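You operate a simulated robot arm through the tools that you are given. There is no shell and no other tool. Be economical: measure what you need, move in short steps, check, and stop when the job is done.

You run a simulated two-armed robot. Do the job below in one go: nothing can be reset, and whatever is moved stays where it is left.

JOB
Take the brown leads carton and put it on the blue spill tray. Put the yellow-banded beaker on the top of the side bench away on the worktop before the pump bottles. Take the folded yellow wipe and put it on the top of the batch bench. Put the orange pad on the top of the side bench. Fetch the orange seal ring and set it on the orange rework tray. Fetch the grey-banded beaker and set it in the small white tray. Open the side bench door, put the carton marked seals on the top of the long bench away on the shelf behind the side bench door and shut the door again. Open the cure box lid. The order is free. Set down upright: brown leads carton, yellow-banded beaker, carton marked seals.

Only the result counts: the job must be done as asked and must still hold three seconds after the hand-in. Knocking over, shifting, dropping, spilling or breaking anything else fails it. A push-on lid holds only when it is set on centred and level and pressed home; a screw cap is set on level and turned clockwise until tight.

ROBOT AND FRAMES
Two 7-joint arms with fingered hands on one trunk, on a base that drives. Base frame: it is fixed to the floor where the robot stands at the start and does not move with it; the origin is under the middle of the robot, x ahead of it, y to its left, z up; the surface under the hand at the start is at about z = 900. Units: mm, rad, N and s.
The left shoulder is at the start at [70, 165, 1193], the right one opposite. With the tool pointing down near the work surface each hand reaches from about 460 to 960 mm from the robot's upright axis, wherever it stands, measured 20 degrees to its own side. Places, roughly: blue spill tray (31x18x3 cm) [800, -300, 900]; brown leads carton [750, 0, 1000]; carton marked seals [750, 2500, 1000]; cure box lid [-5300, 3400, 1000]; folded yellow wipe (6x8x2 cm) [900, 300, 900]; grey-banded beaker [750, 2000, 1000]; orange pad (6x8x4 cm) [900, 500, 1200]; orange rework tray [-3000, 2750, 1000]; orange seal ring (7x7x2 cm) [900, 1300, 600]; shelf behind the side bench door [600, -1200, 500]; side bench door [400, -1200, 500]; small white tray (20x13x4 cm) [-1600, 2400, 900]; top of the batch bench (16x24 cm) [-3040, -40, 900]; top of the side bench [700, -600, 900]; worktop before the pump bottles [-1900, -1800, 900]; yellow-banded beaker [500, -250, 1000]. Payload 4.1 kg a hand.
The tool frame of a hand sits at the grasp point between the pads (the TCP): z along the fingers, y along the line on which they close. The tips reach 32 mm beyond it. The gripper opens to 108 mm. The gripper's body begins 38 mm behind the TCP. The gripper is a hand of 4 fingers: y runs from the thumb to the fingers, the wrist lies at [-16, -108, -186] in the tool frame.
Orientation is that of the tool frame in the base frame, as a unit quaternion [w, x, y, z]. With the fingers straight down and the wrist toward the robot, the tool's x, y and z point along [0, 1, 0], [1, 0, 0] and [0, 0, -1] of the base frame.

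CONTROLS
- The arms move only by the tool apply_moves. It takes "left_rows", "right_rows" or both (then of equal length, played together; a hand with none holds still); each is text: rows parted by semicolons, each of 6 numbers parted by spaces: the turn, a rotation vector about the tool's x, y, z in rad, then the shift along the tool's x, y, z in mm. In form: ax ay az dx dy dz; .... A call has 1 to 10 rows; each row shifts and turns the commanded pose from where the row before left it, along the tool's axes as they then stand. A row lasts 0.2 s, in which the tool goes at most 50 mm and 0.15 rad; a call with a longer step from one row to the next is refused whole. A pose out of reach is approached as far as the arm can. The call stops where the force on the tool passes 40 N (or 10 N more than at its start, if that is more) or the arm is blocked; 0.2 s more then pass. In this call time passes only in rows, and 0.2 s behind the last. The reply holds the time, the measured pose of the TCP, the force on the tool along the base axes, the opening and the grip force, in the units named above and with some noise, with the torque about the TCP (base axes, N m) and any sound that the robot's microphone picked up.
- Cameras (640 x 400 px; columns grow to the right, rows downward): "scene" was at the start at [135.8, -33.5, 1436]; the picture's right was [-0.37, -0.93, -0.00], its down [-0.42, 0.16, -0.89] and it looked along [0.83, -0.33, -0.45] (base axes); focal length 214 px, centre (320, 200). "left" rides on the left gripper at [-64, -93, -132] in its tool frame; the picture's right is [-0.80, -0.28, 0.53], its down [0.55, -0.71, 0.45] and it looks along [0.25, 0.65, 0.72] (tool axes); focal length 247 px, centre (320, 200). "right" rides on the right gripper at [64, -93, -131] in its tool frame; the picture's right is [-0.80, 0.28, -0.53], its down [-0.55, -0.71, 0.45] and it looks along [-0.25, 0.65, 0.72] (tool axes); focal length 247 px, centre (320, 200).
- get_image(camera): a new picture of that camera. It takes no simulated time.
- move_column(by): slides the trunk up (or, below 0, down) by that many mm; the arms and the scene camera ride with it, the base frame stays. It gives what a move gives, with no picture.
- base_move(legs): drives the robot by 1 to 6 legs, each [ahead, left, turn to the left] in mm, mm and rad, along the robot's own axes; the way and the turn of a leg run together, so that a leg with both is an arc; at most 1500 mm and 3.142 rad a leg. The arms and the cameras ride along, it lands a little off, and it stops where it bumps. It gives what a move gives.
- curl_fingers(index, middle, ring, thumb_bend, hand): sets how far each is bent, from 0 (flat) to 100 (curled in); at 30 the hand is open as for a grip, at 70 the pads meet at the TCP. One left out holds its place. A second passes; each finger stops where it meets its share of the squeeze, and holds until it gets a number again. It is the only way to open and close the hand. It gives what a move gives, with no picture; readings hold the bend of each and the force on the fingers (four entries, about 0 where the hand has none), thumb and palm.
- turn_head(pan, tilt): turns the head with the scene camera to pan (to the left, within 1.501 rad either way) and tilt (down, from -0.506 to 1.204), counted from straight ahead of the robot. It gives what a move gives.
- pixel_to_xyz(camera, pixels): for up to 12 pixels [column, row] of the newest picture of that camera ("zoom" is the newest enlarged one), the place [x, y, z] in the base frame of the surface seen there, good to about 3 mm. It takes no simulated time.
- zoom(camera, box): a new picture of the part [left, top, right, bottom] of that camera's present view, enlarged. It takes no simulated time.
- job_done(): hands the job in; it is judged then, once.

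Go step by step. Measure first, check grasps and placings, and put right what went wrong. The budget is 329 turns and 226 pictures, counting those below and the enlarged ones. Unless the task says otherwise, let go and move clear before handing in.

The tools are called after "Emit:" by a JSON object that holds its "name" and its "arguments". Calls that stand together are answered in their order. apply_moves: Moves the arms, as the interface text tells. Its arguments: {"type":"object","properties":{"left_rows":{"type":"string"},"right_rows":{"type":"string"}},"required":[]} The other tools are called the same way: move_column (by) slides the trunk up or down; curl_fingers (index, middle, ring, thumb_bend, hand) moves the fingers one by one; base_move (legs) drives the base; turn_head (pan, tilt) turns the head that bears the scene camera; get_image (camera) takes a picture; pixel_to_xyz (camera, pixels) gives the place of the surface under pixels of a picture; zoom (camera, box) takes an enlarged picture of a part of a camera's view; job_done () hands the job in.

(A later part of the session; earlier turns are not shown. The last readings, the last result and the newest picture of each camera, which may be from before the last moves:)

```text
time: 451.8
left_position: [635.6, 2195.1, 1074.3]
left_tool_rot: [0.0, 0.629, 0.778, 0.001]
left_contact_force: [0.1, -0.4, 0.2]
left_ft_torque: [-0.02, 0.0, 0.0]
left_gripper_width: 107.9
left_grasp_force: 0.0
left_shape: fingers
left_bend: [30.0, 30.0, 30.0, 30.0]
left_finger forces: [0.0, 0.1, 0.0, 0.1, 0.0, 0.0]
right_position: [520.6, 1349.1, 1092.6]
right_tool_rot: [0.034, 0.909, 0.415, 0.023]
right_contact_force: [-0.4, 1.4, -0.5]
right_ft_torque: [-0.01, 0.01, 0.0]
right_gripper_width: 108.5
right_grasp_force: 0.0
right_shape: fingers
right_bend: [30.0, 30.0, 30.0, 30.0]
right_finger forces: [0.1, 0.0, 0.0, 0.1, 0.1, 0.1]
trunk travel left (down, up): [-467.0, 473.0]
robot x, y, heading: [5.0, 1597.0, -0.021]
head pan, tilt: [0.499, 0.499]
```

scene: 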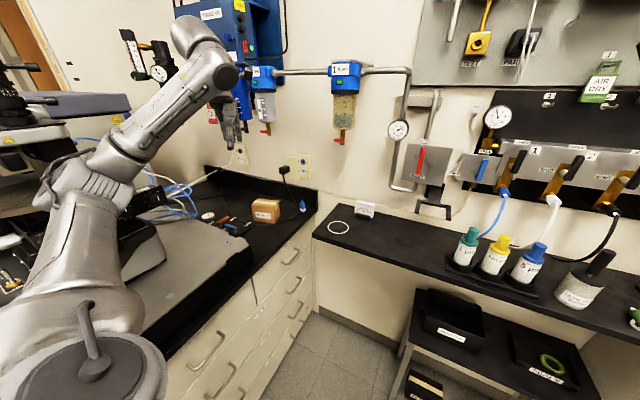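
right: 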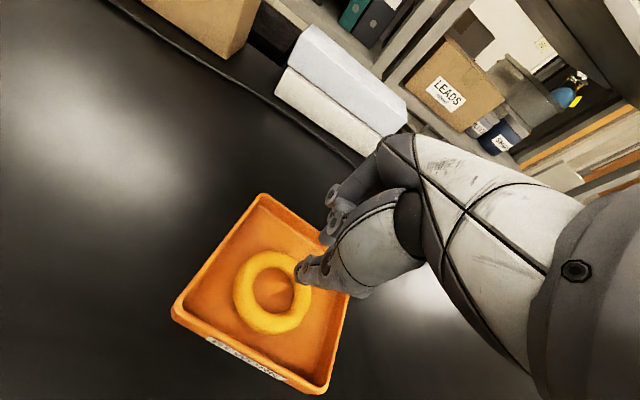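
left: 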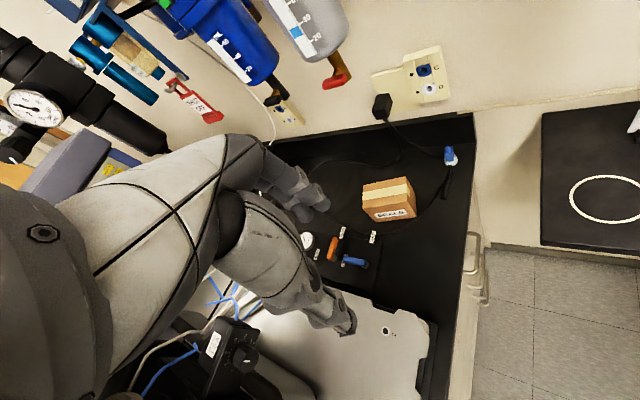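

Now tuck the right hand back a bit to stay clear of the gas bench, then bring the left hand over the carton.

Emit:
{"name": "apply_moves", "arguments": {"right_rows": "0 0 0 -20 -28 0;0 0 0 -20 -28 0;0 0 0 -20 -28 0;0 0 0 -20 -28 0"}}

Emit:
{"name": "base_move", "arguments": {"legs": [[125, 229, 0]]}}

Emit:
{"name": "get_image", "arguments": {"camera": "left"}}

```text
time: 452.8
left_position: [635.1, 2194.8, 1075.9]
left_tool_rot: [0.0, 0.628, 0.778, 0.001]
left_contact_force: [0.1, -0.7, -0.3]
left_ft_torque: [-0.02, -0.03, 0.01]
left_gripper_width: 108.3
left_grasp_force: 0.0
left_shape: fingers
left_bend: [30.0, 30.0, 30.0, 30.0]
left_finger forces: [0.0, 0.0, 0.1, 0.0, 0.0, 0.1]
right_position: [381.7, 1361.9, 1081.9]
right_tool_rot: [0.035, 0.909, 0.415, 0.023]
right_contact_force: [-0.6, -0.6, -0.5]
right_ft_torque: [0.0, -0.02, 0.01]
right_gripper_width: 108.3
right_grasp_force: 0.0
right_shape: fingers
right_bend: [30.0, 30.0, 30.0, 30.0]
right_finger forces: [0.0, 0.0, 0.0, 0.1, 0.1, 0.0]
trunk travel left (down, up): [-467.0, 473.0]
robot x, y, heading: [-0.2, 1590.6, -0.025]
head pan, tilt: [0.499, 0.499]
```

```text
time: 454.9
left_position: [809.5, 2438.7, 1039.4]
left_tool_rot: [0.056, 0.66, 0.748, 0.045]
left_contact_force: [-0.4, -0.2, 0.1]
left_ft_torque: [0.01, 0.0, 0.02]
left_gripper_width: 108.2
left_grasp_force: 0.1
left_shape: fingers
left_bend: [30.0, 30.0, 30.0, 30.0]
left_finger forces: [0.1, 0.1, 0.0, 0.0, 0.0, 0.1]
right_position: [500.7, 1592.7, 1151.5]
right_tool_rot: [-0.26, 0.875, 0.376, 0.16]
right_contact_force: [-0.6, 0.1, -0.2]
right_ft_torque: [0.03, 0.0, 0.0]
right_gripper_width: 108.5
right_grasp_force: 0.1
right_shape: fingers
right_bend: [30.0, 30.0, 30.0, 30.0]
right_finger forces: [0.0, 0.0, 0.0, 0.0, 0.0, 0.0]
trunk travel left (down, up): [-467.0, 473.0]
robot x, y, heading: [146.2, 1809.8, -0.071]
head pan, tilt: [0.499, 0.499]
stopped in leg 1: the robot was blocked; the commanded pose is now the measured one
```

```text
65 pictures are left
```

left: 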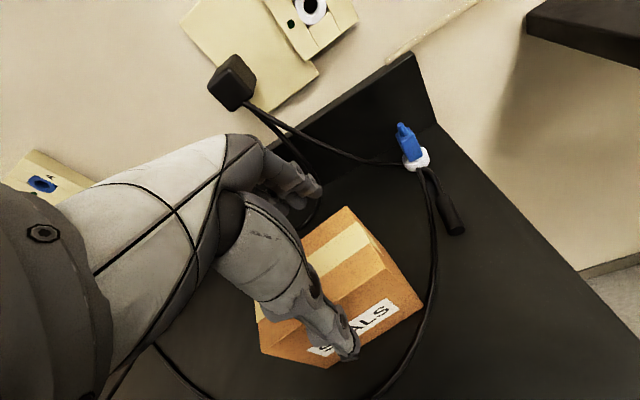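

The base was blocked and the right hand got displaced. I'll look at the scene before doing anything.

Emit:
{"name": "turn_head", "arguments": {"pan": -0.4, "tilt": 0.5}}

Emit:
{"name": "get_image", "arguments": {"camera": "scene"}}

Emit:
{"name": "turn_head", "arguments": {"pan": 0.9, "tilt": 0.5}}

Emit:
{"name": "get_image", "arguments": {"camera": "scene"}}

```text
time: 456.1
left_position: [810.3, 2439.9, 1039.2]
left_tool_rot: [0.053, 0.66, 0.748, 0.043]
left_contact_force: [0.1, 1.1, -0.1]
left_ft_torque: [0.02, 0.0, 0.02]
left_gripper_width: 108.3
left_grasp_force: 0.1
left_shape: fingers
left_bend: [30.0, 30.0, 30.0, 30.0]
left_finger forces: [0.0, 0.0, 0.0, 0.0, 0.0, 0.1]
right_position: [502.3, 1592.6, 1149.6]
right_tool_rot: [-0.26, 0.875, 0.376, 0.16]
right_contact_force: [0.7, 0.6, -0.4]
right_ft_torque: [-0.01, -0.06, -0.03]
right_gripper_width: 108.5
right_grasp_force: 0.2
right_shape: fingers
right_bend: [30.0, 30.0, 30.0, 30.0]
right_finger forces: [0.0, 0.0, 0.0, 0.0, 0.0, 0.0]
trunk travel left (down, up): [-467.0, 473.0]
robot x, y, heading: [148.7, 1809.9, -0.063]
head pan, tilt: [-0.4, 0.499]
```

```text
64 pictures are left
```

scene: 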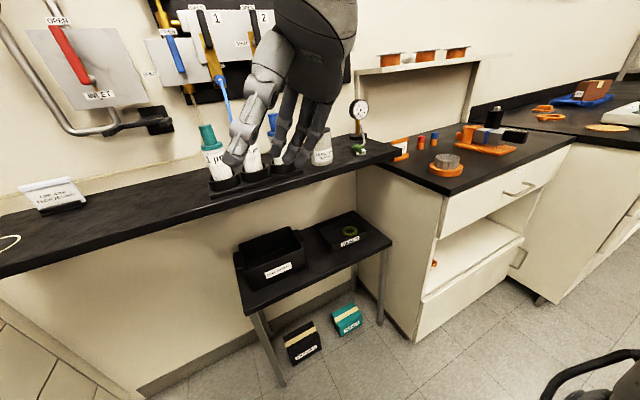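

```text
time: 457.6
left_position: [808.7, 2438.4, 1037.7]
left_tool_rot: [0.054, 0.661, 0.748, 0.044]
left_contact_force: [0.1, -0.5, 0.0]
left_ft_torque: [-0.03, -0.01, 0.01]
left_gripper_width: 108.3
left_grasp_force: 0.1
left_shape: fingers
left_bend: [30.0, 30.0, 30.0, 30.0]
left_finger forces: [0.0, 0.1, 0.0, 0.1, 0.1, 0.0]
right_position: [502.4, 1591.2, 1148.8]
right_tool_rot: [-0.259, 0.875, 0.376, 0.159]
right_contact_force: [-0.8, -0.9, -0.2]
right_ft_torque: [-0.01, 0.0, 0.04]
right_gripper_width: 108.5
right_grasp_force: 0.1
right_shape: fingers
right_bend: [30.0, 30.0, 30.0, 30.0]
right_finger forces: [0.0, 0.0, 0.0, 0.0, 0.1, 0.1]
trunk travel left (down, up): [-467.0, 473.0]
robot x, y, heading: [144.3, 1810.2, -0.065]
head pan, tilt: [0.901, 0.499]
```

```text
63 pictures are left
```

scene: 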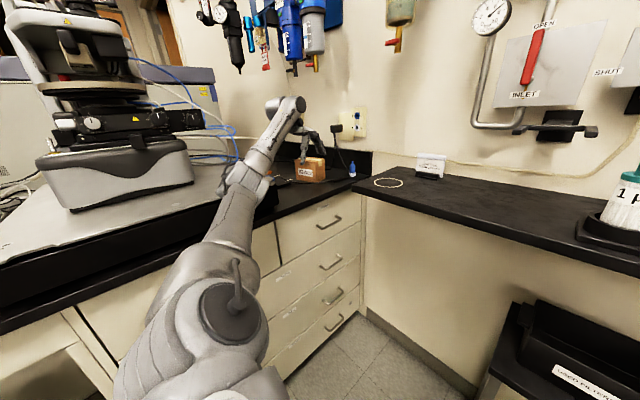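

The left elbow is too low near the microscope platform. I'll lift the left hand slightly, back away from the bench, and re-approach with the trunk higher and the hand lower relative to it.

Emit:
{"name": "apply_moves", "arguments": {"left_rows": "0 0 0 0 0 -12;0 0 0 0 0 -12"}}

Emit:
{"name": "base_move", "arguments": {"legs": [[-40, -60, 0], [-60, -170, 0]]}}

Emit:
{"name": "turn_head", "arguments": {"pan": 0.7, "tilt": 0.5}}

Emit:
{"name": "get_image", "arguments": {"camera": "scene"}}

```text
time: 457.9
left_position: [836.0, 2454.9, 1018.8]
left_tool_rot: [0.091, 0.682, 0.723, 0.057]
left_contact_force: [0.1, -0.4, -0.8]
left_ft_torque: [0.0, -0.06, 0.0]
left_gripper_width: 108.7
left_grasp_force: 0.0
left_shape: fingers
left_bend: [30.0, 30.0, 30.0, 30.0]
left_finger forces: [0.0, 0.0, 0.0, 0.0, 0.1, 0.0]
right_position: [501.9, 1630.3, 1192.1]
right_tool_rot: [-0.32, 0.856, 0.356, 0.194]
right_contact_force: [0.3, 0.1, -0.2]
right_ft_torque: [0.03, -0.02, 0.01]
right_gripper_width: 108.7
right_grasp_force: 0.0
right_shape: fingers
right_bend: [30.0, 30.0, 30.0, 30.0]
right_finger forces: [0.0, 0.0, 0.0, 0.0, 0.0, 0.0]
trunk travel left (down, up): [-467.0, 473.0]
robot x, y, heading: [143.3, 1802.2, -0.071]
head pan, tilt: [0.901, 0.499]
stopped in row 1 (left hand): the arm was blocked; the commanded pose is now the measured one
```

```text
time: 458.6
left_position: [868.5, 2481.0, 979.6]
left_tool_rot: [0.122, 0.713, 0.686, 0.074]
left_contact_force: [-0.1, -0.1, 1.7]
left_ft_torque: [-0.03, -0.11, -0.01]
left_gripper_width: 109.8
left_grasp_force: 2.2
left_shape: fingers
left_bend: [30.0, 30.0, 30.0, 30.0]
left_finger forces: [1.9, 0.0, 0.0, 0.0, 1.3, 0.0]
right_position: [510.7, 1663.6, 1234.7]
right_tool_rot: [-0.366, 0.841, 0.323, 0.233]
right_contact_force: [-0.8, -1.1, -1.5]
right_ft_torque: [0.08, -0.01, -0.02]
right_gripper_width: 108.8
right_grasp_force: 0.0
right_shape: fingers
right_bend: [30.0, 30.0, 30.0, 30.0]
right_finger forces: [0.0, 0.0, 0.0, 0.0, 0.0, 0.1]
trunk travel left (down, up): [-467.0, 473.0]
robot x, y, heading: [154.0, 1796.5, -0.1]
head pan, tilt: [0.901, 0.499]
stopped in leg 1: the robot was blocked; the commanded pose is now the measured one
```

```text
time: 459.4
left_position: [868.1, 2482.2, 978.4]
left_tool_rot: [0.12, 0.711, 0.69, 0.068]
left_contact_force: [-0.7, 1.4, 2.5]
left_ft_torque: [-0.06, -0.08, 0.03]
left_gripper_width: 110.9
left_grasp_force: 2.2
left_shape: fingers
left_bend: [29.0, 30.0, 30.0, 29.0]
left_finger forces: [3.3, 0.1, 0.1, 0.0, 1.8, 0.0]
right_position: [506.6, 1661.8, 1231.4]
right_tool_rot: [-0.362, 0.843, 0.322, 0.233]
right_contact_force: [0.2, 0.2, 1.0]
right_ft_torque: [-0.01, 0.0, 0.01]
right_gripper_width: 108.8
right_grasp_force: 0.0
right_shape: fingers
right_bend: [30.0, 30.0, 30.0, 30.0]
right_finger forces: [0.0, 0.1, 0.1, 0.1, 0.0, 0.1]
trunk travel left (down, up): [-467.0, 473.0]
robot x, y, heading: [152.9, 1798.4, -0.108]
head pan, tilt: [0.7, 0.499]
```

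```text
62 pictures are left
```

scene: 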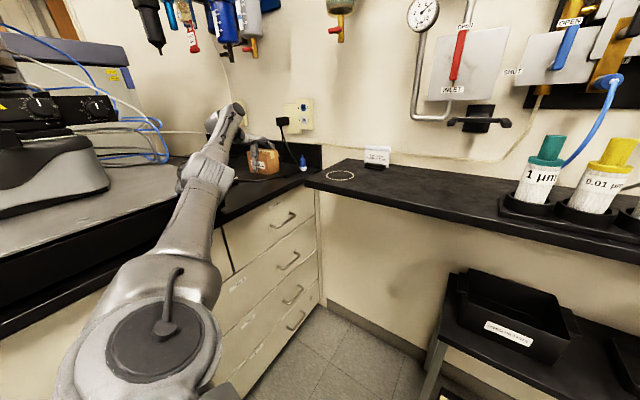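

Both arms seem deflected. I'll look at the right arm and its surroundings.

Emit:
{"name": "turn_head", "arguments": {"pan": -1.1, "tilt": 0.7}}

Emit:
{"name": "get_image", "arguments": {"camera": "scene"}}

Emit:
{"name": "turn_head", "arguments": {"pan": 1.1, "tilt": 0.7}}

Emit:
{"name": "get_image", "arguments": {"camera": "scene"}}

```text
time: 461.1
left_position: [868.5, 2481.2, 978.3]
left_tool_rot: [0.12, 0.71, 0.69, 0.067]
left_contact_force: [-0.5, 1.0, 2.4]
left_ft_torque: [-0.06, -0.08, 0.02]
left_gripper_width: 111.0
left_grasp_force: 2.2
left_shape: fingers
left_bend: [29.0, 30.0, 30.0, 29.0]
left_finger forces: [3.1, 0.0, 0.0, 0.0, 2.1, 0.0]
right_position: [507.2, 1661.3, 1231.8]
right_tool_rot: [-0.363, 0.843, 0.322, 0.233]
right_contact_force: [1.0, -0.6, -0.7]
right_ft_torque: [0.01, 0.02, -0.01]
right_gripper_width: 108.8
right_grasp_force: 0.1
right_shape: fingers
right_bend: [30.0, 30.0, 30.0, 30.0]
right_finger forces: [0.1, 0.0, 0.0, 0.0, 0.1, 0.0]
trunk travel left (down, up): [-467.0, 473.0]
robot x, y, heading: [153.5, 1801.2, -0.11]
head pan, tilt: [-1.1, 0.7]
```

```text
61 pictures are left
```

scene: 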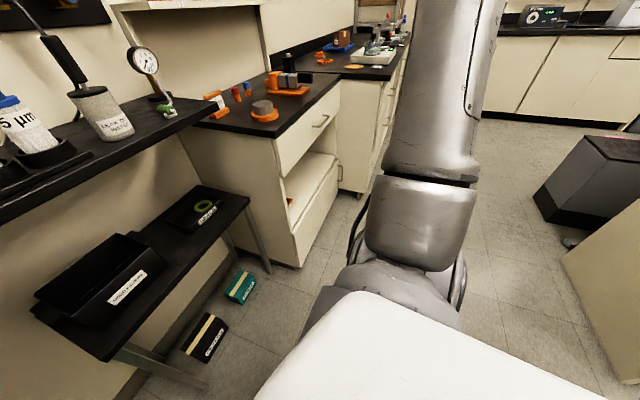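

```text
time: 463.2
left_position: [867.9, 2480.7, 978.4]
left_tool_rot: [0.121, 0.711, 0.69, 0.067]
left_contact_force: [-1.0, 2.1, 3.0]
left_ft_torque: [-0.06, -0.1, 0.0]
left_gripper_width: 111.1
left_grasp_force: 3.0
left_shape: fingers
left_bend: [29.0, 30.0, 30.0, 29.0]
left_finger forces: [3.0, 0.0, 0.0, 0.0, 2.2, 0.0]
right_position: [508.0, 1660.5, 1231.0]
right_tool_rot: [-0.362, 0.843, 0.321, 0.233]
right_contact_force: [0.3, -0.7, -0.5]
right_ft_torque: [0.02, -0.02, -0.01]
right_gripper_width: 108.8
right_grasp_force: 0.1
right_shape: fingers
right_bend: [30.0, 30.0, 30.0, 30.0]
right_finger forces: [0.0, 0.0, 0.1, 0.0, 0.0, 0.0]
trunk travel left (down, up): [-467.0, 473.0]
robot x, y, heading: [156.5, 1799.8, -0.106]
head pan, tilt: [1.1, 0.7]
```

```text
60 pictures are left
```

scene: 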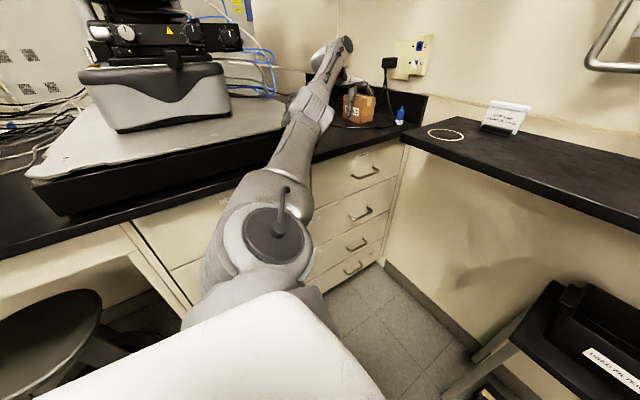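

The left upper arm is lying on the bench's front edge. I'll open the left fingers wider to free the carton, then raise the trunk a little.

Emit:
{"name": "curl_fingers", "arguments": {"hand": "left", "index": 12, "middle": 12, "ring": 12, "thumb_bend": 14}}

Emit:
{"name": "move_column", "arguments": {"by": 50}}

Emit:
{"name": "get_image", "arguments": {"camera": "left"}}

```text
time: 463.6
left_position: [871.8, 2490.0, 961.5]
left_tool_rot: [0.142, 0.712, 0.684, 0.069]
left_contact_force: [14.4, 0.0, 66.8]
left_ft_torque: [0.49, 4.07, -0.05]
left_gripper_width: 153.4
left_grasp_force: 33.2
left_shape: fingers
left_bend: [12.0, 12.0, 12.0, 4.0]
left_finger forces: [2.0, 0.0, 0.0, 0.0, 64.3, 0.0]
right_position: [503.3, 1671.9, 1251.8]
right_tool_rot: [-0.377, 0.836, 0.307, 0.253]
right_contact_force: [-1.1, 0.3, -0.2]
right_ft_torque: [0.01, -0.09, -0.1]
right_gripper_width: 108.6
right_grasp_force: 0.1
right_shape: fingers
right_bend: [30.0, 30.0, 30.0, 30.0]
right_finger forces: [0.0, 0.0, 0.0, 0.1, 0.0, 0.1]
trunk travel left (down, up): [-467.0, 473.0]
robot x, y, heading: [161.9, 1791.3, -0.126]
head pan, tilt: [1.1, 0.7]
stopped (left hand): the arm was blocked; the commanded pose is now the measured one
```

```text
time: 464.5
left_position: [893.5, 2499.1, 985.6]
left_tool_rot: [0.126, 0.715, 0.686, 0.048]
left_contact_force: [0.2, -1.7, -0.2]
left_ft_torque: [0.03, 0.01, 0.01]
left_gripper_width: 150.4
left_grasp_force: 0.2
left_shape: fingers
left_bend: [12.0, 12.0, 12.0, 14.0]
left_finger forces: [0.1, 0.0, 0.1, 0.0, 0.3, 0.1]
right_position: [523.5, 1693.7, 1272.9]
right_tool_rot: [-0.349, 0.854, 0.315, 0.223]
right_contact_force: [0.6, 0.4, -0.2]
right_ft_torque: [-0.05, 0.03, 0.04]
right_gripper_width: 108.9
right_grasp_force: 0.0
right_shape: fingers
right_bend: [30.0, 30.0, 30.0, 30.0]
right_finger forces: [0.1, 0.0, 0.0, 0.0, 0.0, 0.0]
trunk travel left (down, up): [-517.0, 423.0]
robot x, y, heading: [153.5, 1803.6, -0.118]
head pan, tilt: [1.1, 0.7]
```

```text
59 pictures are left
```

left: 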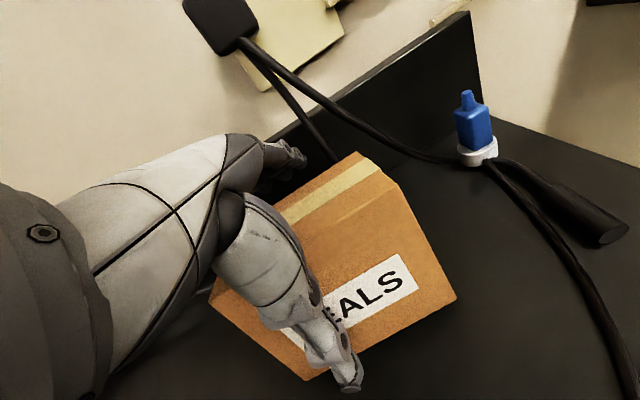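

Raising is restoring the posture. The thumb is free now; I'll continue raising in steps while watching the hand height under the filters.

Emit:
{"name": "move_column", "arguments": {"by": 60}}

Emit:
{"name": "get_image", "arguments": {"camera": "left"}}

```text
time: 465.5
left_position: [883.3, 2533.9, 1025.5]
left_tool_rot: [0.134, 0.707, 0.694, 0.04]
left_contact_force: [0.1, 1.2, -0.2]
left_ft_torque: [-0.03, 0.0, 0.0]
left_gripper_width: 150.4
left_grasp_force: 0.1
left_shape: fingers
left_bend: [12.0, 12.0, 12.0, 14.0]
left_finger forces: [0.0, 0.0, 0.0, 0.0, 0.0, 0.1]
right_position: [529.7, 1730.2, 1335.1]
right_tool_rot: [-0.341, 0.855, 0.325, 0.215]
right_contact_force: [0.3, 0.1, -0.4]
right_ft_torque: [-0.05, -0.03, 0.0]
right_gripper_width: 108.9
right_grasp_force: 0.0
right_shape: fingers
right_bend: [30.0, 30.0, 30.0, 30.0]
right_finger forces: [0.0, 0.0, 0.0, 0.0, 0.0, 0.0]
trunk travel left (down, up): [-577.0, 363.0]
robot x, y, heading: [156.4, 1797.9, -0.108]
head pan, tilt: [1.1, 0.7]
```

```text
58 pictures are left
```

left: 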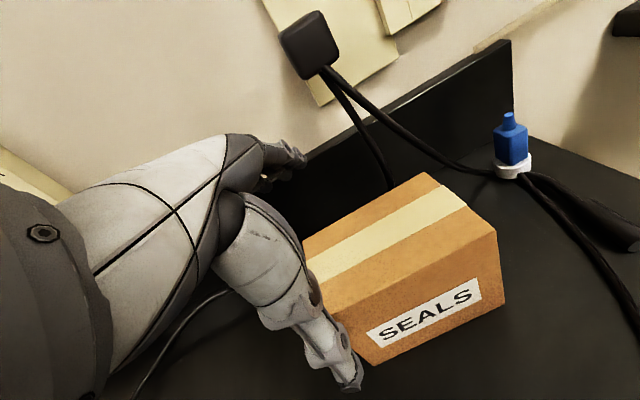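

Emit:
{"name": "turn_head", "arguments": {"pan": 0.0, "tilt": 0.1}}

Emit:
{"name": "get_image", "arguments": {"camera": "scene"}}

Emit:
{"name": "pixel_to_xyz", "arguments": {"camera": "left", "pixels": [[428, 176], [495, 232], [335, 295], [310, 245], [504, 300], [375, 362], [420, 230]]}}

```text
time: 466.8
left_position: [884.6, 2531.0, 1026.9]
left_tool_rot: [0.133, 0.707, 0.693, 0.041]
left_contact_force: [0.0, -0.5, 0.4]
left_ft_torque: [0.0, 0.05, 0.0]
left_gripper_width: 150.3
left_grasp_force: 0.1
left_shape: fingers
left_bend: [12.0, 12.0, 12.0, 14.0]
left_finger forces: [0.0, 0.0, 0.0, 0.1, 0.0, 0.0]
right_position: [530.3, 1726.0, 1335.9]
right_tool_rot: [-0.342, 0.855, 0.324, 0.216]
right_contact_force: [-0.9, -0.1, -0.2]
right_ft_torque: [0.0, -0.03, -0.04]
right_gripper_width: 108.5
right_grasp_force: 0.2
right_shape: fingers
right_bend: [30.0, 30.0, 30.0, 30.0]
right_finger forces: [0.0, 0.0, 0.0, 0.0, 0.0, 0.1]
trunk travel left (down, up): [-577.0, 363.0]
robot x, y, heading: [153.9, 1796.1, -0.113]
head pan, tilt: [0.0, 0.099]
```

```text
57 pictures are left
```

scene: 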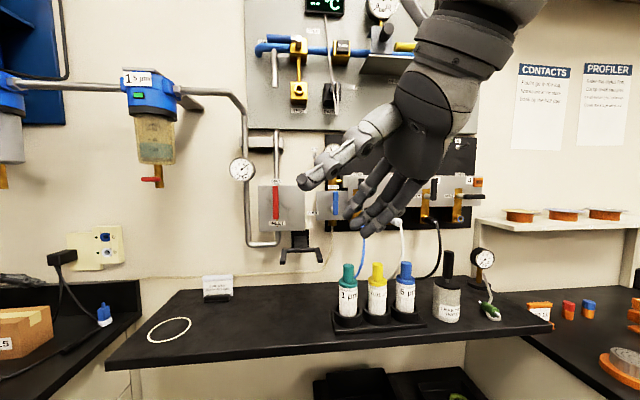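

```text
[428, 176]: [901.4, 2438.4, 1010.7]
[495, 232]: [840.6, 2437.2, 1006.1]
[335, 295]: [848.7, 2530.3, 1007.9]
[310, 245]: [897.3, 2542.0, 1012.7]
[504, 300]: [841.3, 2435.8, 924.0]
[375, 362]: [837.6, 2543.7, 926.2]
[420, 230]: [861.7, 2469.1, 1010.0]
```

Emit:
{"name": "turn_head", "arguments": {"pan": 1.0, "tilt": 0.45}}

Emit:
{"name": "get_image", "arguments": {"camera": "scene"}}

Emit:
{"name": "pixel_to_xyz", "arguments": {"camera": "scene", "pixels": [[320, 160], [300, 200], [260, 250], [280, 170], [250, 200], [340, 140], [360, 100], [200, 220], [330, 200]]}}

```text
time: 468.1
left_position: [884.8, 2530.7, 1027.3]
left_tool_rot: [0.133, 0.707, 0.693, 0.042]
left_contact_force: [-0.2, -0.3, -0.1]
left_ft_torque: [0.0, -0.02, 0.01]
left_gripper_width: 150.0
left_grasp_force: 0.2
left_shape: fingers
left_bend: [12.0, 12.0, 12.0, 14.0]
left_finger forces: [0.0, 0.0, 0.0, 0.0, 0.1, 0.1]
right_position: [529.3, 1726.3, 1333.2]
right_tool_rot: [-0.343, 0.855, 0.324, 0.216]
right_contact_force: [1.0, -0.1, 0.1]
right_ft_torque: [0.0, 0.02, 0.01]
right_gripper_width: 108.6
right_grasp_force: 0.1
right_shape: fingers
right_bend: [30.0, 30.0, 30.0, 30.0]
right_finger forces: [0.1, 0.0, 0.0, 0.1, 0.0, 0.1]
trunk travel left (down, up): [-577.0, 363.0]
robot x, y, heading: [156.7, 1798.3, -0.108]
head pan, tilt: [1.0, 0.45]
```

```text
56 pictures are left
```

scene: 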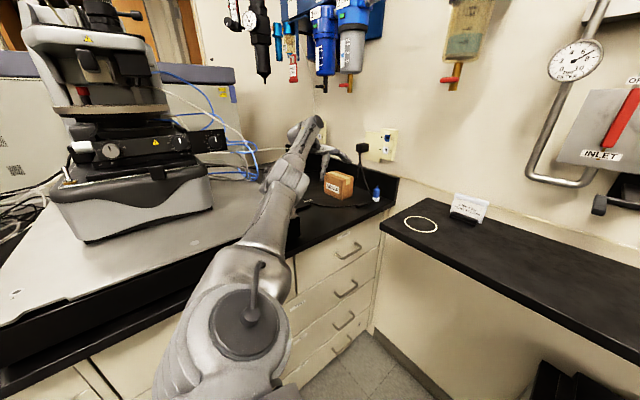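

```text
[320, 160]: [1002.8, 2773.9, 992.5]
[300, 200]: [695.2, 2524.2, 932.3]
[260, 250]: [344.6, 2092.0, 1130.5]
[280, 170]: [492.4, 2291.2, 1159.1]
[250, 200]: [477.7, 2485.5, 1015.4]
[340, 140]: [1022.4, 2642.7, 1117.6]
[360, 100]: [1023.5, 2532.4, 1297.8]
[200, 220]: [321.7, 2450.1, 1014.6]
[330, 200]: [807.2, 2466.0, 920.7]
```

The elbow (≈1159) is now above the microscope platform (1015), so it should be free. I'll level the left hand.

Emit:
{"name": "apply_moves", "arguments": {"left_rows": "0.12 0.065 0 0 0 -5;0.12 0.065 0 0 0 -5"}}

Emit:
{"name": "get_image", "arguments": {"camera": "left"}}

```text
time: 468.7
left_position: [875.6, 2514.9, 1036.5]
left_tool_rot: [0.0, 0.714, 0.7, 0.004]
left_contact_force: [-0.8, -1.3, -1.2]
left_ft_torque: [0.01, 0.0, -0.03]
left_gripper_width: 150.1
left_grasp_force: 0.1
left_shape: fingers
left_bend: [12.0, 12.0, 12.0, 14.0]
left_finger forces: [0.1, 0.0, 0.0, 0.0, 0.0, 0.0]
left hand out of reach, approached as far as the arm can: row 1
right_position: [531.3, 1724.9, 1333.3]
right_tool_rot: [-0.343, 0.855, 0.324, 0.215]
right_contact_force: [-0.4, 0.2, -0.5]
right_ft_torque: [0.03, 0.0, 0.02]
right_gripper_width: 109.0
right_grasp_force: 0.0
right_shape: fingers
right_bend: [30.0, 30.0, 30.0, 30.0]
right_finger forces: [0.0, 0.1, 0.0, 0.0, 0.0, 0.0]
trunk travel left (down, up): [-577.0, 363.0]
robot x, y, heading: [153.9, 1798.0, -0.105]
head pan, tilt: [1.0, 0.45]
```

```text
55 pictures are left
```

left: 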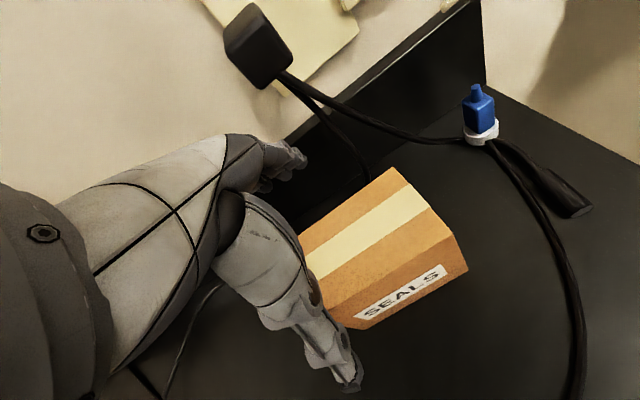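

Level again. Measure the carton from here.

Emit:
{"name": "pixel_to_xyz", "arguments": {"camera": "left", "pixels": [[393, 172], [455, 234], [345, 298], [302, 242], [466, 266], [362, 325], [390, 230], [300, 155]]}}

```text
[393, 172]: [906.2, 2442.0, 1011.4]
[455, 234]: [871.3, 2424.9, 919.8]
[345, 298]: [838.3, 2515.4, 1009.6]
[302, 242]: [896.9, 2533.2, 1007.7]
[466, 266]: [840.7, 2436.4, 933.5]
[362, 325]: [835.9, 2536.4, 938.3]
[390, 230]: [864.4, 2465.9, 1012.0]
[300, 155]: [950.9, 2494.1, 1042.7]
```

Emit:
{"name": "curl_fingers", "arguments": {"hand": "left", "index": 31, "middle": 31, "ring": 31, "thumb_bend": 31}}

Emit:
{"name": "apply_moves", "arguments": {"left_rows": "0 0 0 -20 -4 0;0 0 0 0 0 12;0 0 0 0 0 12;0 0 0 0 0 12;0 0 0 0 0 10"}}

Emit:
{"name": "get_image", "arguments": {"camera": "left"}}

```text
time: 469.7
left_position: [876.7, 2515.8, 1035.2]
left_tool_rot: [0.002, 0.714, 0.7, 0.003]
left_contact_force: [0.0, 0.0, -1.0]
left_ft_torque: [-0.01, 0.03, -0.03]
left_gripper_width: 106.8
left_grasp_force: 0.1
left_shape: fingers
left_bend: [31.0, 31.0, 31.0, 31.0]
left_finger forces: [0.1, 0.0, 0.0, 0.1, 0.1, 0.0]
right_position: [530.3, 1726.1, 1335.9]
right_tool_rot: [-0.342, 0.855, 0.324, 0.216]
right_contact_force: [0.2, 0.6, -0.5]
right_ft_torque: [-0.04, -0.02, 0.0]
right_gripper_width: 108.9
right_grasp_force: 0.0
right_shape: fingers
right_bend: [30.0, 30.0, 30.0, 30.0]
right_finger forces: [0.1, 0.1, 0.1, 0.0, 0.0, 0.1]
trunk travel left (down, up): [-577.0, 363.0]
robot x, y, heading: [153.3, 1795.9, -0.105]
head pan, tilt: [1.0, 0.45]
```

```text
time: 471.1
left_position: [867.5, 2466.1, 1019.4]
left_tool_rot: [0.004, 0.716, 0.698, 0.021]
left_contact_force: [0.7, 0.1, 0.5]
left_ft_torque: [-0.01, -0.01, -0.01]
left_gripper_width: 106.4
left_grasp_force: 0.1
left_shape: fingers
left_bend: [31.0, 31.0, 31.0, 31.0]
left_finger forces: [0.0, 0.0, 0.0, 0.0, 0.0, 0.0]
right_position: [514.6, 1691.5, 1337.6]
right_tool_rot: [-0.348, 0.851, 0.321, 0.226]
right_contact_force: [0.2, -0.4, -0.4]
right_ft_torque: [-0.04, -0.04, -0.03]
right_gripper_width: 108.3
right_grasp_force: 0.1
right_shape: fingers
right_bend: [30.0, 30.0, 30.0, 30.0]
right_finger forces: [0.0, 0.1, 0.0, 0.1, 0.0, 0.0]
trunk travel left (down, up): [-577.0, 363.0]
robot x, y, heading: [155.7, 1790.0, -0.118]
head pan, tilt: [1.0, 0.45]
stopped in row 5 (left hand): the arm was blocked; the commanded pose is now the measured one
```

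```text
54 pictures are left
```

left: 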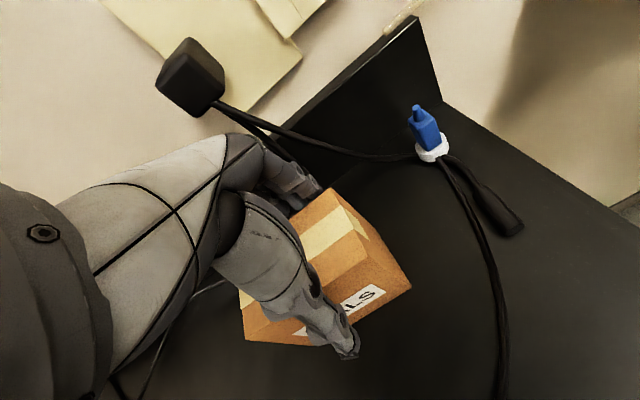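

The elbow still presses on the platform. I'll raise a little, shift the base +x 90 mm so the elbow clears the platform, and bring the hand back over the carton.

Emit:
{"name": "move_column", "arguments": {"by": 45}}

Emit:
{"name": "base_move", "arguments": {"legs": [[90, 10, 0.1]]}}

Emit:
{"name": "get_image", "arguments": {"camera": "left"}}

```text
time: 471.9
left_position: [875.7, 2484.1, 1043.2]
left_tool_rot: [0.003, 0.716, 0.698, 0.008]
left_contact_force: [0.4, -0.4, 0.1]
left_ft_torque: [0.03, 0.0, 0.02]
left_gripper_width: 106.3
left_grasp_force: 0.1
left_shape: fingers
left_bend: [31.0, 31.0, 31.0, 31.0]
left_finger forces: [0.1, 0.0, 0.1, 0.1, 0.0, 0.0]
right_position: [527.8, 1714.3, 1379.0]
right_tool_rot: [-0.344, 0.855, 0.32, 0.218]
right_contact_force: [0.3, -0.8, 0.2]
right_ft_torque: [0.06, -0.01, -0.04]
right_gripper_width: 108.7
right_grasp_force: 0.0
right_shape: fingers
right_bend: [30.0, 30.0, 30.0, 30.0]
right_finger forces: [0.1, 0.0, 0.0, 0.0, 0.0, 0.0]
trunk travel left (down, up): [-622.0, 318.0]
robot x, y, heading: [158.5, 1791.5, -0.115]
head pan, tilt: [1.0, 0.45]
```

```text
time: 473.1
left_position: [897.7, 2556.7, 1039.7]
left_tool_rot: [0.003, 0.682, 0.732, 0.006]
left_contact_force: [-0.1, 0.3, 0.5]
left_ft_torque: [0.01, 0.0, -0.02]
left_gripper_width: 106.2
left_grasp_force: 0.0
left_shape: fingers
left_bend: [31.0, 31.0, 31.0, 31.0]
left_finger forces: [0.0, 0.0, 0.0, 0.0, 0.0, 0.0]
right_position: [626.2, 1758.2, 1379.2]
right_tool_rot: [-0.352, 0.84, 0.362, 0.2]
right_contact_force: [0.0, -0.6, -0.4]
right_ft_torque: [0.03, 0.01, 0.03]
right_gripper_width: 108.8
right_grasp_force: 0.1
right_shape: fingers
right_bend: [30.0, 30.0, 30.0, 30.0]
right_finger forces: [0.0, 0.0, 0.0, 0.1, 0.0, 0.0]
trunk travel left (down, up): [-622.0, 318.0]
robot x, y, heading: [246.4, 1796.9, -0.017]
head pan, tilt: [1.0, 0.45]
```

```text
53 pictures are left
```

left: 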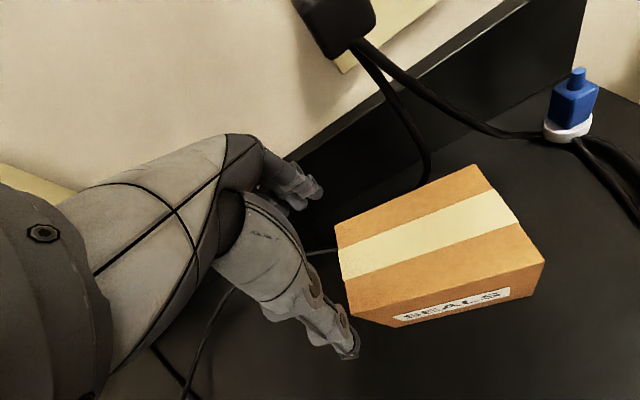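

Emit:
{"name": "pixel_to_xyz", "arguments": {"camera": "left", "pixels": [[340, 238], [476, 170], [538, 254], [352, 305], [440, 240], [540, 285]]}}

```text
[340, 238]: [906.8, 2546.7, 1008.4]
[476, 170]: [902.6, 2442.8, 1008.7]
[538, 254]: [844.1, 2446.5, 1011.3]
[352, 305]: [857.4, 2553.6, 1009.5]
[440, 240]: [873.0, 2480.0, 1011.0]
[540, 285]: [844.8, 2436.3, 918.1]
```

Emit:
{"name": "apply_moves", "arguments": {"left_rows": "0 0 0 -28 -13 0;0 0 0 -28 -13 0;0 0 0 0 0 12;0 0 0 0 0 12;0 0 0 0 0 12;0 0 0 0 0 10;0 0 0 0 0 8"}}

Emit:
{"name": "get_image", "arguments": {"camera": "left"}}

```text
time: 474.8
left_position: [912.8, 2483.7, 1097.7]
left_tool_rot: [-0.023, 0.678, 0.73, 0.082]
left_contact_force: [-0.2, -0.2, -0.5]
left_ft_torque: [0.0, -0.01, 0.0]
left_gripper_width: 106.2
left_grasp_force: 0.0
left_shape: fingers
left_bend: [31.0, 31.0, 31.0, 31.0]
left_finger forces: [0.0, 0.0, 0.1, 0.1, 0.0, 0.0]
right_position: [638.2, 1696.6, 1389.0]
right_tool_rot: [-0.363, 0.842, 0.329, 0.225]
right_contact_force: [-0.2, 0.2, 0.1]
right_ft_torque: [0.02, 0.05, 0.03]
right_gripper_width: 108.6
right_grasp_force: 0.1
right_shape: fingers
right_bend: [30.0, 30.0, 30.0, 30.0]
right_finger forces: [0.1, 0.0, 0.1, 0.1, 0.0, 0.0]
trunk travel left (down, up): [-622.0, 318.0]
robot x, y, heading: [275.2, 1797.5, -0.086]
head pan, tilt: [1.0, 0.45]
stopped in row 7 (left hand): the arm was blocked; the commanded pose is now the measured one
```

```text
52 pictures are left
```

left: 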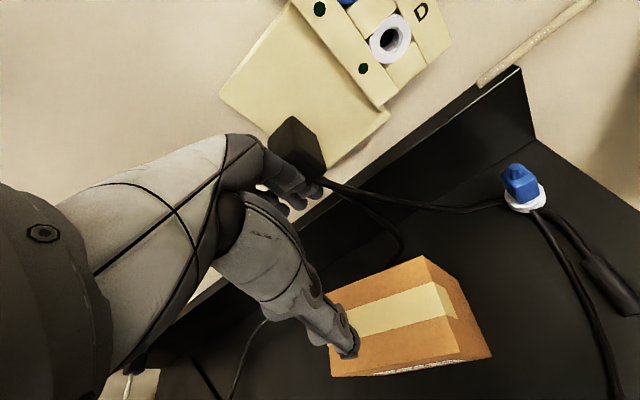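

This approach keeps levering the elbow on the platform. I'll back out into open space and instead use the right arm, facing +y, so its elbow stays over the gas-bench side.

Emit:
{"name": "base_move", "arguments": {"legs": [[-30, -200, 0], [-450, -150, 0]]}}

Emit:
{"name": "turn_head", "arguments": {"pan": 0.6, "tilt": 0.4}}

Emit:
{"name": "get_image", "arguments": {"camera": "scene"}}

```text
time: 478.9
left_position: [407.3, 2200.9, 1056.6]
left_tool_rot: [-0.018, 0.682, 0.729, 0.058]
left_contact_force: [0.3, -0.1, 0.0]
left_ft_torque: [0.03, -0.01, 0.0]
left_gripper_width: 105.9
left_grasp_force: 0.0
left_shape: fingers
left_bend: [31.0, 31.0, 31.0, 31.0]
left_finger forces: [0.0, 0.0, 0.0, 0.0, 0.1, 0.1]
right_position: [134.6, 1429.3, 1383.5]
right_tool_rot: [-0.349, 0.849, 0.333, 0.214]
right_contact_force: [-0.8, 0.1, 0.2]
right_ft_torque: [0.03, 0.0, -0.02]
right_gripper_width: 108.8
right_grasp_force: 0.0
right_shape: fingers
right_bend: [30.0, 30.0, 30.0, 30.0]
right_finger forces: [0.0, 0.1, 0.0, 0.0, 0.0, 0.0]
trunk travel left (down, up): [-622.0, 318.0]
robot x, y, heading: [-237.8, 1492.3, -0.089]
head pan, tilt: [1.0, 0.45]
```

```text
time: 479.7
left_position: [407.6, 2201.2, 1055.7]
left_tool_rot: [-0.019, 0.682, 0.729, 0.058]
left_contact_force: [1.2, 0.1, -0.6]
left_ft_torque: [0.03, 0.03, 0.0]
left_gripper_width: 106.0
left_grasp_force: 0.0
left_shape: fingers
left_bend: [31.0, 31.0, 31.0, 31.0]
left_finger forces: [0.1, 0.0, 0.0, 0.1, 0.0, 0.0]
right_position: [135.9, 1429.5, 1382.1]
right_tool_rot: [-0.35, 0.849, 0.333, 0.214]
right_contact_force: [-0.5, 0.2, 0.5]
right_ft_torque: [0.04, 0.01, 0.02]
right_gripper_width: 108.3
right_grasp_force: 0.0
right_shape: fingers
right_bend: [30.0, 30.0, 30.0, 30.0]
right_finger forces: [0.1, 0.0, 0.0, 0.1, 0.1, 0.1]
trunk travel left (down, up): [-622.0, 318.0]
robot x, y, heading: [-240.2, 1490.3, -0.085]
head pan, tilt: [0.6, 0.4]
```

```text
51 pictures are left
```

scene: 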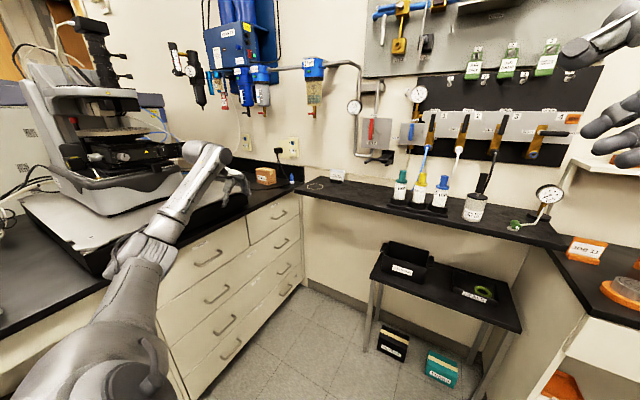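

The room is undisturbed and the carton is upright in its corner. I'll un-tilt the right hand and unfold it to its normal posture.

Emit:
{"name": "apply_moves", "arguments": {"right_rows": "-0.085 -0.112 0 0 0 0;-0.085 -0.112 0 0 0 0;-0.085 -0.112 0 0 0 0;-0.085 -0.112 0 0 0 0;-0.085 -0.112 0 0 0 0;-0.085 -0.112 0 0 0 0"}}

```text
time: 481.1
left_position: [408.7, 2201.4, 1056.8]
left_tool_rot: [-0.019, 0.682, 0.729, 0.058]
left_contact_force: [0.1, -0.5, 0.2]
left_ft_torque: [0.0, 0.0, 0.0]
left_gripper_width: 105.8
left_grasp_force: 0.1
left_shape: fingers
left_bend: [31.0, 31.0, 31.0, 31.0]
left_finger forces: [0.0, 0.1, 0.0, 0.1, 0.0, 0.1]
right_position: [102.1, 1287.8, 1378.6]
right_tool_rot: [-0.043, 0.928, 0.369, 0.024]
right_contact_force: [1.1, 0.2, 0.3]
right_ft_torque: [-0.01, -0.01, 0.02]
right_gripper_width: 108.8
right_grasp_force: 0.0
right_shape: fingers
right_bend: [30.0, 30.0, 30.0, 30.0]
right_finger forces: [0.0, 0.0, 0.1, 0.0, 0.0, 0.0]
right hand out of reach, approached as far as the arm can: row 1, 2, 3, 4, 5, 6
trunk travel left (down, up): [-622.0, 318.0]
robot x, y, heading: [-243.6, 1490.4, -0.085]
head pan, tilt: [0.6, 0.4]
```

Emit:
{"name": "apply_moves", "arguments": {"right_rows": "-0.062 -0.077 0 0 0 0;0 0 0 0 30 0;0 0 0 0 30 0;0 0 0 0 30 0;0 0 0 0 30 0;0 0 0 0 30 0;0 0 0 0 30 0;0 0 0 0 30 0;0 0 0 0 30 0;0 0 0 0 30 0", "left_rows": "0.058 -0.106 0 0 0 -10;0 0 0 -42 -18 -15;0 0 0 -42 -18 -15;0 0 0 -42 -18 -15;0 0 0 -42 -18 -15;0 0 0 -42 -18 -15;0 0 0 -42 -18 -15;0 0 0 -42 -18 -15;0 0 0 -42 -18 -15;0 0 0 -42 -18 -15"}}

Emit:
{"name": "apply_moves", "arguments": {"right_rows": "0 0 0 0 30 -10;0 0 0 0 30 -10;0 0 0 0 30 -10", "left_rows": "0 0 0.1 -30 0 -20;0 0 0.1 -30 0 -20;0 0 0.1 0 0 -20"}}

```text
time: 483.3
left_position: [272.3, 1808.0, 1200.5]
left_tool_rot: [-0.001, 0.682, 0.731, 0.002]
left_contact_force: [-0.1, 0.1, 0.3]
left_ft_torque: [0.01, 0.02, 0.01]
left_gripper_width: 106.1
left_grasp_force: 0.1
left_shape: fingers
left_bend: [31.0, 31.0, 31.0, 31.0]
left_finger forces: [0.1, 0.1, 0.1, 0.1, 0.0, 0.0]
right_position: [284.1, 1074.1, 1368.3]
right_tool_rot: [-0.002, 0.929, 0.369, 0.001]
right_contact_force: [0.4, -1.1, 0.0]
right_ft_torque: [0.05, 0.02, 0.0]
right_gripper_width: 108.6
right_grasp_force: 0.0
right_shape: fingers
right_bend: [30.0, 30.0, 30.0, 30.0]
right_finger forces: [0.0, 0.1, 0.0, 0.0, 0.1, 0.1]
right hand out of reach, approached as far as the arm can: row 1
trunk travel left (down, up): [-622.0, 318.0]
robot x, y, heading: [-242.1, 1492.6, -0.084]
head pan, tilt: [0.6, 0.4]
```

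```text
time: 484.1
left_position: [273.8, 1752.4, 1260.9]
left_tool_rot: [0.0, 0.785, 0.62, 0.001]
left_contact_force: [1.2, -0.1, 1.5]
left_ft_torque: [0.01, -0.05, 0.01]
left_gripper_width: 106.2
left_grasp_force: 0.2
left_shape: fingers
left_bend: [31.0, 31.0, 31.0, 31.0]
left_finger forces: [0.0, 0.0, 0.0, 0.0, 0.1, 0.1]
right_position: [326.4, 1002.7, 1397.3]
right_tool_rot: [-0.001, 0.93, 0.368, 0.002]
right_contact_force: [-0.3, 0.0, 0.3]
right_ft_torque: [0.02, 0.0, -0.01]
right_gripper_width: 108.7
right_grasp_force: 0.0
right_shape: fingers
right_bend: [30.0, 30.0, 30.0, 30.0]
right_finger forces: [0.0, 0.0, 0.0, 0.1, 0.1, 0.0]
right hand out of reach, approached as far as the arm can: row 3
trunk travel left (down, up): [-622.0, 318.0]
robot x, y, heading: [-243.0, 1487.7, -0.085]
head pan, tilt: [0.6, 0.4]
```

Both arms are healthy again. Now test the required right-hand pose in the open: lower it, extend, and yaw by 0.84 rad; meanwhile the left hand moves to its own side.

Emit:
{"name": "apply_moves", "arguments": {"right_rows": "0 0 0 0 10 40;0 0 0 0 10 40;0 0 0 0 10 40;0 0 0 0 10 40;0 0 0 0 10 40;0 0 0 0 20 40;0 0 0 0 20 30", "left_rows": "0 0 0 27 -36 0;0 0 0 27 -36 0;0 0 0 27 -36 0;0 0 0 27 -36 0;0 0 0 27 -36 0;0 0 0 0 0 0;0 0 0 0 0 0"}}

Emit:
{"name": "apply_moves", "arguments": {"right_rows": "0 0 0.14 0 0 0;0 0 0.14 0 0 0;0 0 0.14 0 0 0;0 0 0.14 0 0 0;0 0 0.14 0 0 0;0 0 0.14 0 0 0"}}

```text
time: 485.7
left_position: [129.3, 1923.4, 1259.8]
left_tool_rot: [-0.001, 0.785, 0.62, 0.001]
left_contact_force: [-0.2, 0.2, 0.3]
left_ft_torque: [0.0, 0.02, -0.02]
left_gripper_width: 106.0
left_grasp_force: 0.0
left_shape: fingers
left_bend: [31.0, 31.0, 31.0, 31.0]
left_finger forces: [0.0, 0.0, 0.0, 0.1, 0.0, 0.0]
right_position: [391.0, 939.2, 1127.1]
right_tool_rot: [0.0, 0.929, 0.369, 0.001]
right_contact_force: [-0.5, -0.2, 0.3]
right_ft_torque: [0.04, 0.01, 0.0]
right_gripper_width: 108.8
right_grasp_force: 0.1
right_shape: fingers
right_bend: [30.0, 30.0, 30.0, 30.0]
right_finger forces: [0.0, 0.1, 0.0, 0.0, 0.0, 0.0]
trunk travel left (down, up): [-622.0, 318.0]
robot x, y, heading: [-240.0, 1494.5, -0.086]
head pan, tilt: [0.6, 0.4]
```

```text
time: 487.1
left_position: [130.2, 1922.8, 1258.5]
left_tool_rot: [0.0, 0.784, 0.621, 0.0]
left_contact_force: [0.1, 0.2, -0.2]
left_ft_torque: [0.03, -0.02, 0.02]
left_gripper_width: 106.2
left_grasp_force: 0.0
left_shape: fingers
left_bend: [31.0, 31.0, 31.0, 31.0]
left_finger forces: [0.1, 0.0, 0.0, 0.1, 0.0, 0.0]
right_position: [362.4, 936.2, 1127.2]
right_tool_rot: [-0.002, 0.999, -0.042, 0.002]
right_contact_force: [0.5, 0.5, -0.2]
right_ft_torque: [-0.02, -0.01, 0.02]
right_gripper_width: 109.0
right_grasp_force: 0.0
right_shape: fingers
right_bend: [30.0, 30.0, 30.0, 30.0]
right_finger forces: [0.0, 0.0, 0.1, 0.0, 0.0, 0.0]
right hand out of reach, approached as far as the arm can: row 5, 6
trunk travel left (down, up): [-622.0, 318.0]
robot x, y, heading: [-242.3, 1490.4, -0.083]
head pan, tilt: [0.6, 0.4]
```

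The pose works (D≈820, yaw −90° relative). I'll turn to face +y, move along x first, lower, then approach the carton.

Emit:
{"name": "base_move", "arguments": {"legs": [[0, 0, 1.654], [0, -610, 0]]}}

Emit:
{"name": "move_column", "arguments": {"by": -62}}

Emit:
{"name": "turn_head", "arguments": {"pan": -0.5, "tilt": 0.4}}

Emit:
{"name": "get_image", "arguments": {"camera": "scene"}}

```text
time: 494.5
left_position: [-97.1, 1826.8, 1258.6]
left_tool_rot: [-0.001, 0.072, 0.997, 0.001]
left_contact_force: [-0.4, 0.1, 0.4]
left_ft_torque: [0.02, 0.01, -0.05]
left_gripper_width: 106.4
left_grasp_force: 0.0
left_shape: fingers
left_bend: [31.0, 31.0, 31.0, 31.0]
left_finger forces: [0.1, 0.0, 0.1, 0.0, 0.0, 0.0]
right_position: [862.5, 2148.4, 1125.0]
right_tool_rot: [0.0, 0.703, 0.711, -0.001]
right_contact_force: [-0.6, 0.0, -0.1]
right_ft_torque: [-0.03, -0.01, -0.03]
right_gripper_width: 109.0
right_grasp_force: 0.2
right_shape: fingers
right_bend: [30.0, 30.0, 30.0, 30.0]
right_finger forces: [0.1, 0.1, 0.0, 0.0, 0.0, 0.0]
trunk travel left (down, up): [-622.0, 318.0]
robot x, y, heading: [368.1, 1496.3, 1.572]
head pan, tilt: [0.6, 0.4]
stopped in leg 2: the robot was blocked; the commanded pose is now the measured one
```

```text
time: 495.6
left_position: [-101.4, 1823.5, 1195.9]
left_tool_rot: [0.002, 0.071, 0.997, 0.001]
left_contact_force: [0.0, 0.2, 0.7]
left_ft_torque: [0.04, -0.03, 0.02]
left_gripper_width: 106.1
left_grasp_force: 0.1
left_shape: fingers
left_bend: [31.0, 31.0, 31.0, 31.0]
left_finger forces: [0.0, 0.0, 0.0, 0.1, 0.1, 0.0]
right_position: [858.2, 2147.4, 1065.9]
right_tool_rot: [0.0, 0.703, 0.711, 0.002]
right_contact_force: [0.4, -0.1, -0.2]
right_ft_torque: [0.01, 0.0, -0.02]
right_gripper_width: 108.9
right_grasp_force: 0.2
right_shape: fingers
right_bend: [30.0, 30.0, 30.0, 30.0]
right_finger forces: [0.1, 0.1, 0.0, 0.0, 0.1, 0.0]
trunk travel left (down, up): [-560.0, 380.0]
robot x, y, heading: [365.1, 1494.8, 1.573]
head pan, tilt: [0.6, 0.4]
```

```text
time: 496.9
left_position: [-100.9, 1825.2, 1195.5]
left_tool_rot: [0.0, 0.073, 0.997, 0.002]
left_contact_force: [0.0, 0.0, -0.3]
left_ft_torque: [-0.03, -0.02, 0.0]
left_gripper_width: 106.3
left_grasp_force: 0.1
left_shape: fingers
left_bend: [31.0, 31.0, 31.0, 31.0]
left_finger forces: [0.0, 0.0, 0.0, 0.0, 0.0, 0.1]
right_position: [859.3, 2146.7, 1065.7]
right_tool_rot: [0.001, 0.703, 0.711, 0.002]
right_contact_force: [-0.3, -0.4, 0.3]
right_ft_torque: [-0.01, 0.01, -0.03]
right_gripper_width: 108.5
right_grasp_force: 0.0
right_shape: fingers
right_bend: [30.0, 30.0, 30.0, 30.0]
right_finger forces: [0.0, 0.0, 0.1, 0.0, 0.0, 0.1]
trunk travel left (down, up): [-560.0, 380.0]
robot x, y, heading: [367.1, 1494.6, 1.569]
head pan, tilt: [-0.499, 0.4]
```

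```text
50 pictures are left
```

scene: 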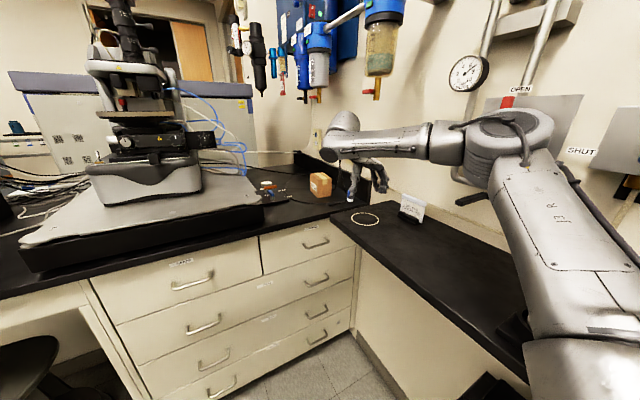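

The right elbow grazed the wall fittings at the end of the shift. I'll ease back in x and go ahead (+y), then fix x by the arm.

Emit:
{"name": "base_move", "arguments": {"legs": [[0, 35, 0], [345, 0, 0]]}}

Emit:
{"name": "get_image", "arguments": {"camera": "right"}}

```text
time: 499.6
left_position: [-136.1, 2179.1, 1196.7]
left_tool_rot: [-0.001, 0.069, 0.998, 0.001]
left_contact_force: [0.4, 0.4, 0.7]
left_ft_torque: [0.0, 0.02, 0.02]
left_gripper_width: 106.3
left_grasp_force: 0.1
left_shape: fingers
left_bend: [31.0, 31.0, 31.0, 31.0]
left_finger forces: [0.0, 0.1, 0.0, 0.1, 0.1, 0.0]
right_position: [822.1, 2506.2, 1062.5]
right_tool_rot: [0.001, 0.701, 0.713, 0.0]
right_contact_force: [1.0, -0.4, -0.1]
right_ft_torque: [-0.01, 0.04, 0.02]
right_gripper_width: 108.9
right_grasp_force: 0.1
right_shape: fingers
right_bend: [30.0, 30.0, 30.0, 30.0]
right_finger forces: [0.0, 0.0, 0.0, 0.0, 0.0, 0.0]
trunk travel left (down, up): [-560.0, 380.0]
robot x, y, heading: [328.8, 1851.3, 1.579]
head pan, tilt: [-0.499, 0.4]
```

```text
49 pictures are left
```

right: 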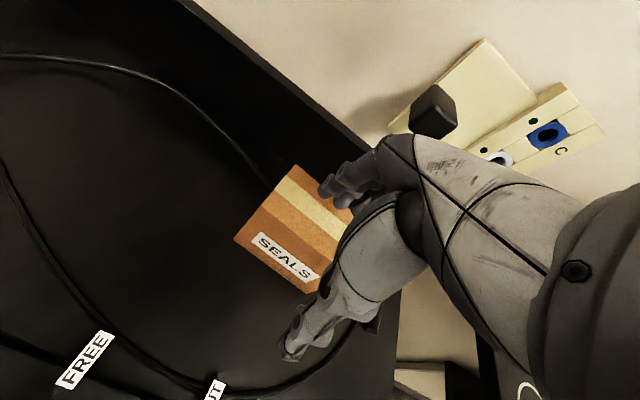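

The hand is right over the area. Measure the carton from here.

Emit:
{"name": "pixel_to_xyz", "arguments": {"camera": "right", "pixels": [[298, 168], [237, 236], [262, 205], [318, 275], [300, 200], [312, 286], [260, 262]]}}

```text
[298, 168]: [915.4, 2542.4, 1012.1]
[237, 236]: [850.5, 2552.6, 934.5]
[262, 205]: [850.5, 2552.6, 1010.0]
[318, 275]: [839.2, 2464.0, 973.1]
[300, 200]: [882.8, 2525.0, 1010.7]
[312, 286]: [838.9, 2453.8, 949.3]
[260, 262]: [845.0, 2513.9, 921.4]
```

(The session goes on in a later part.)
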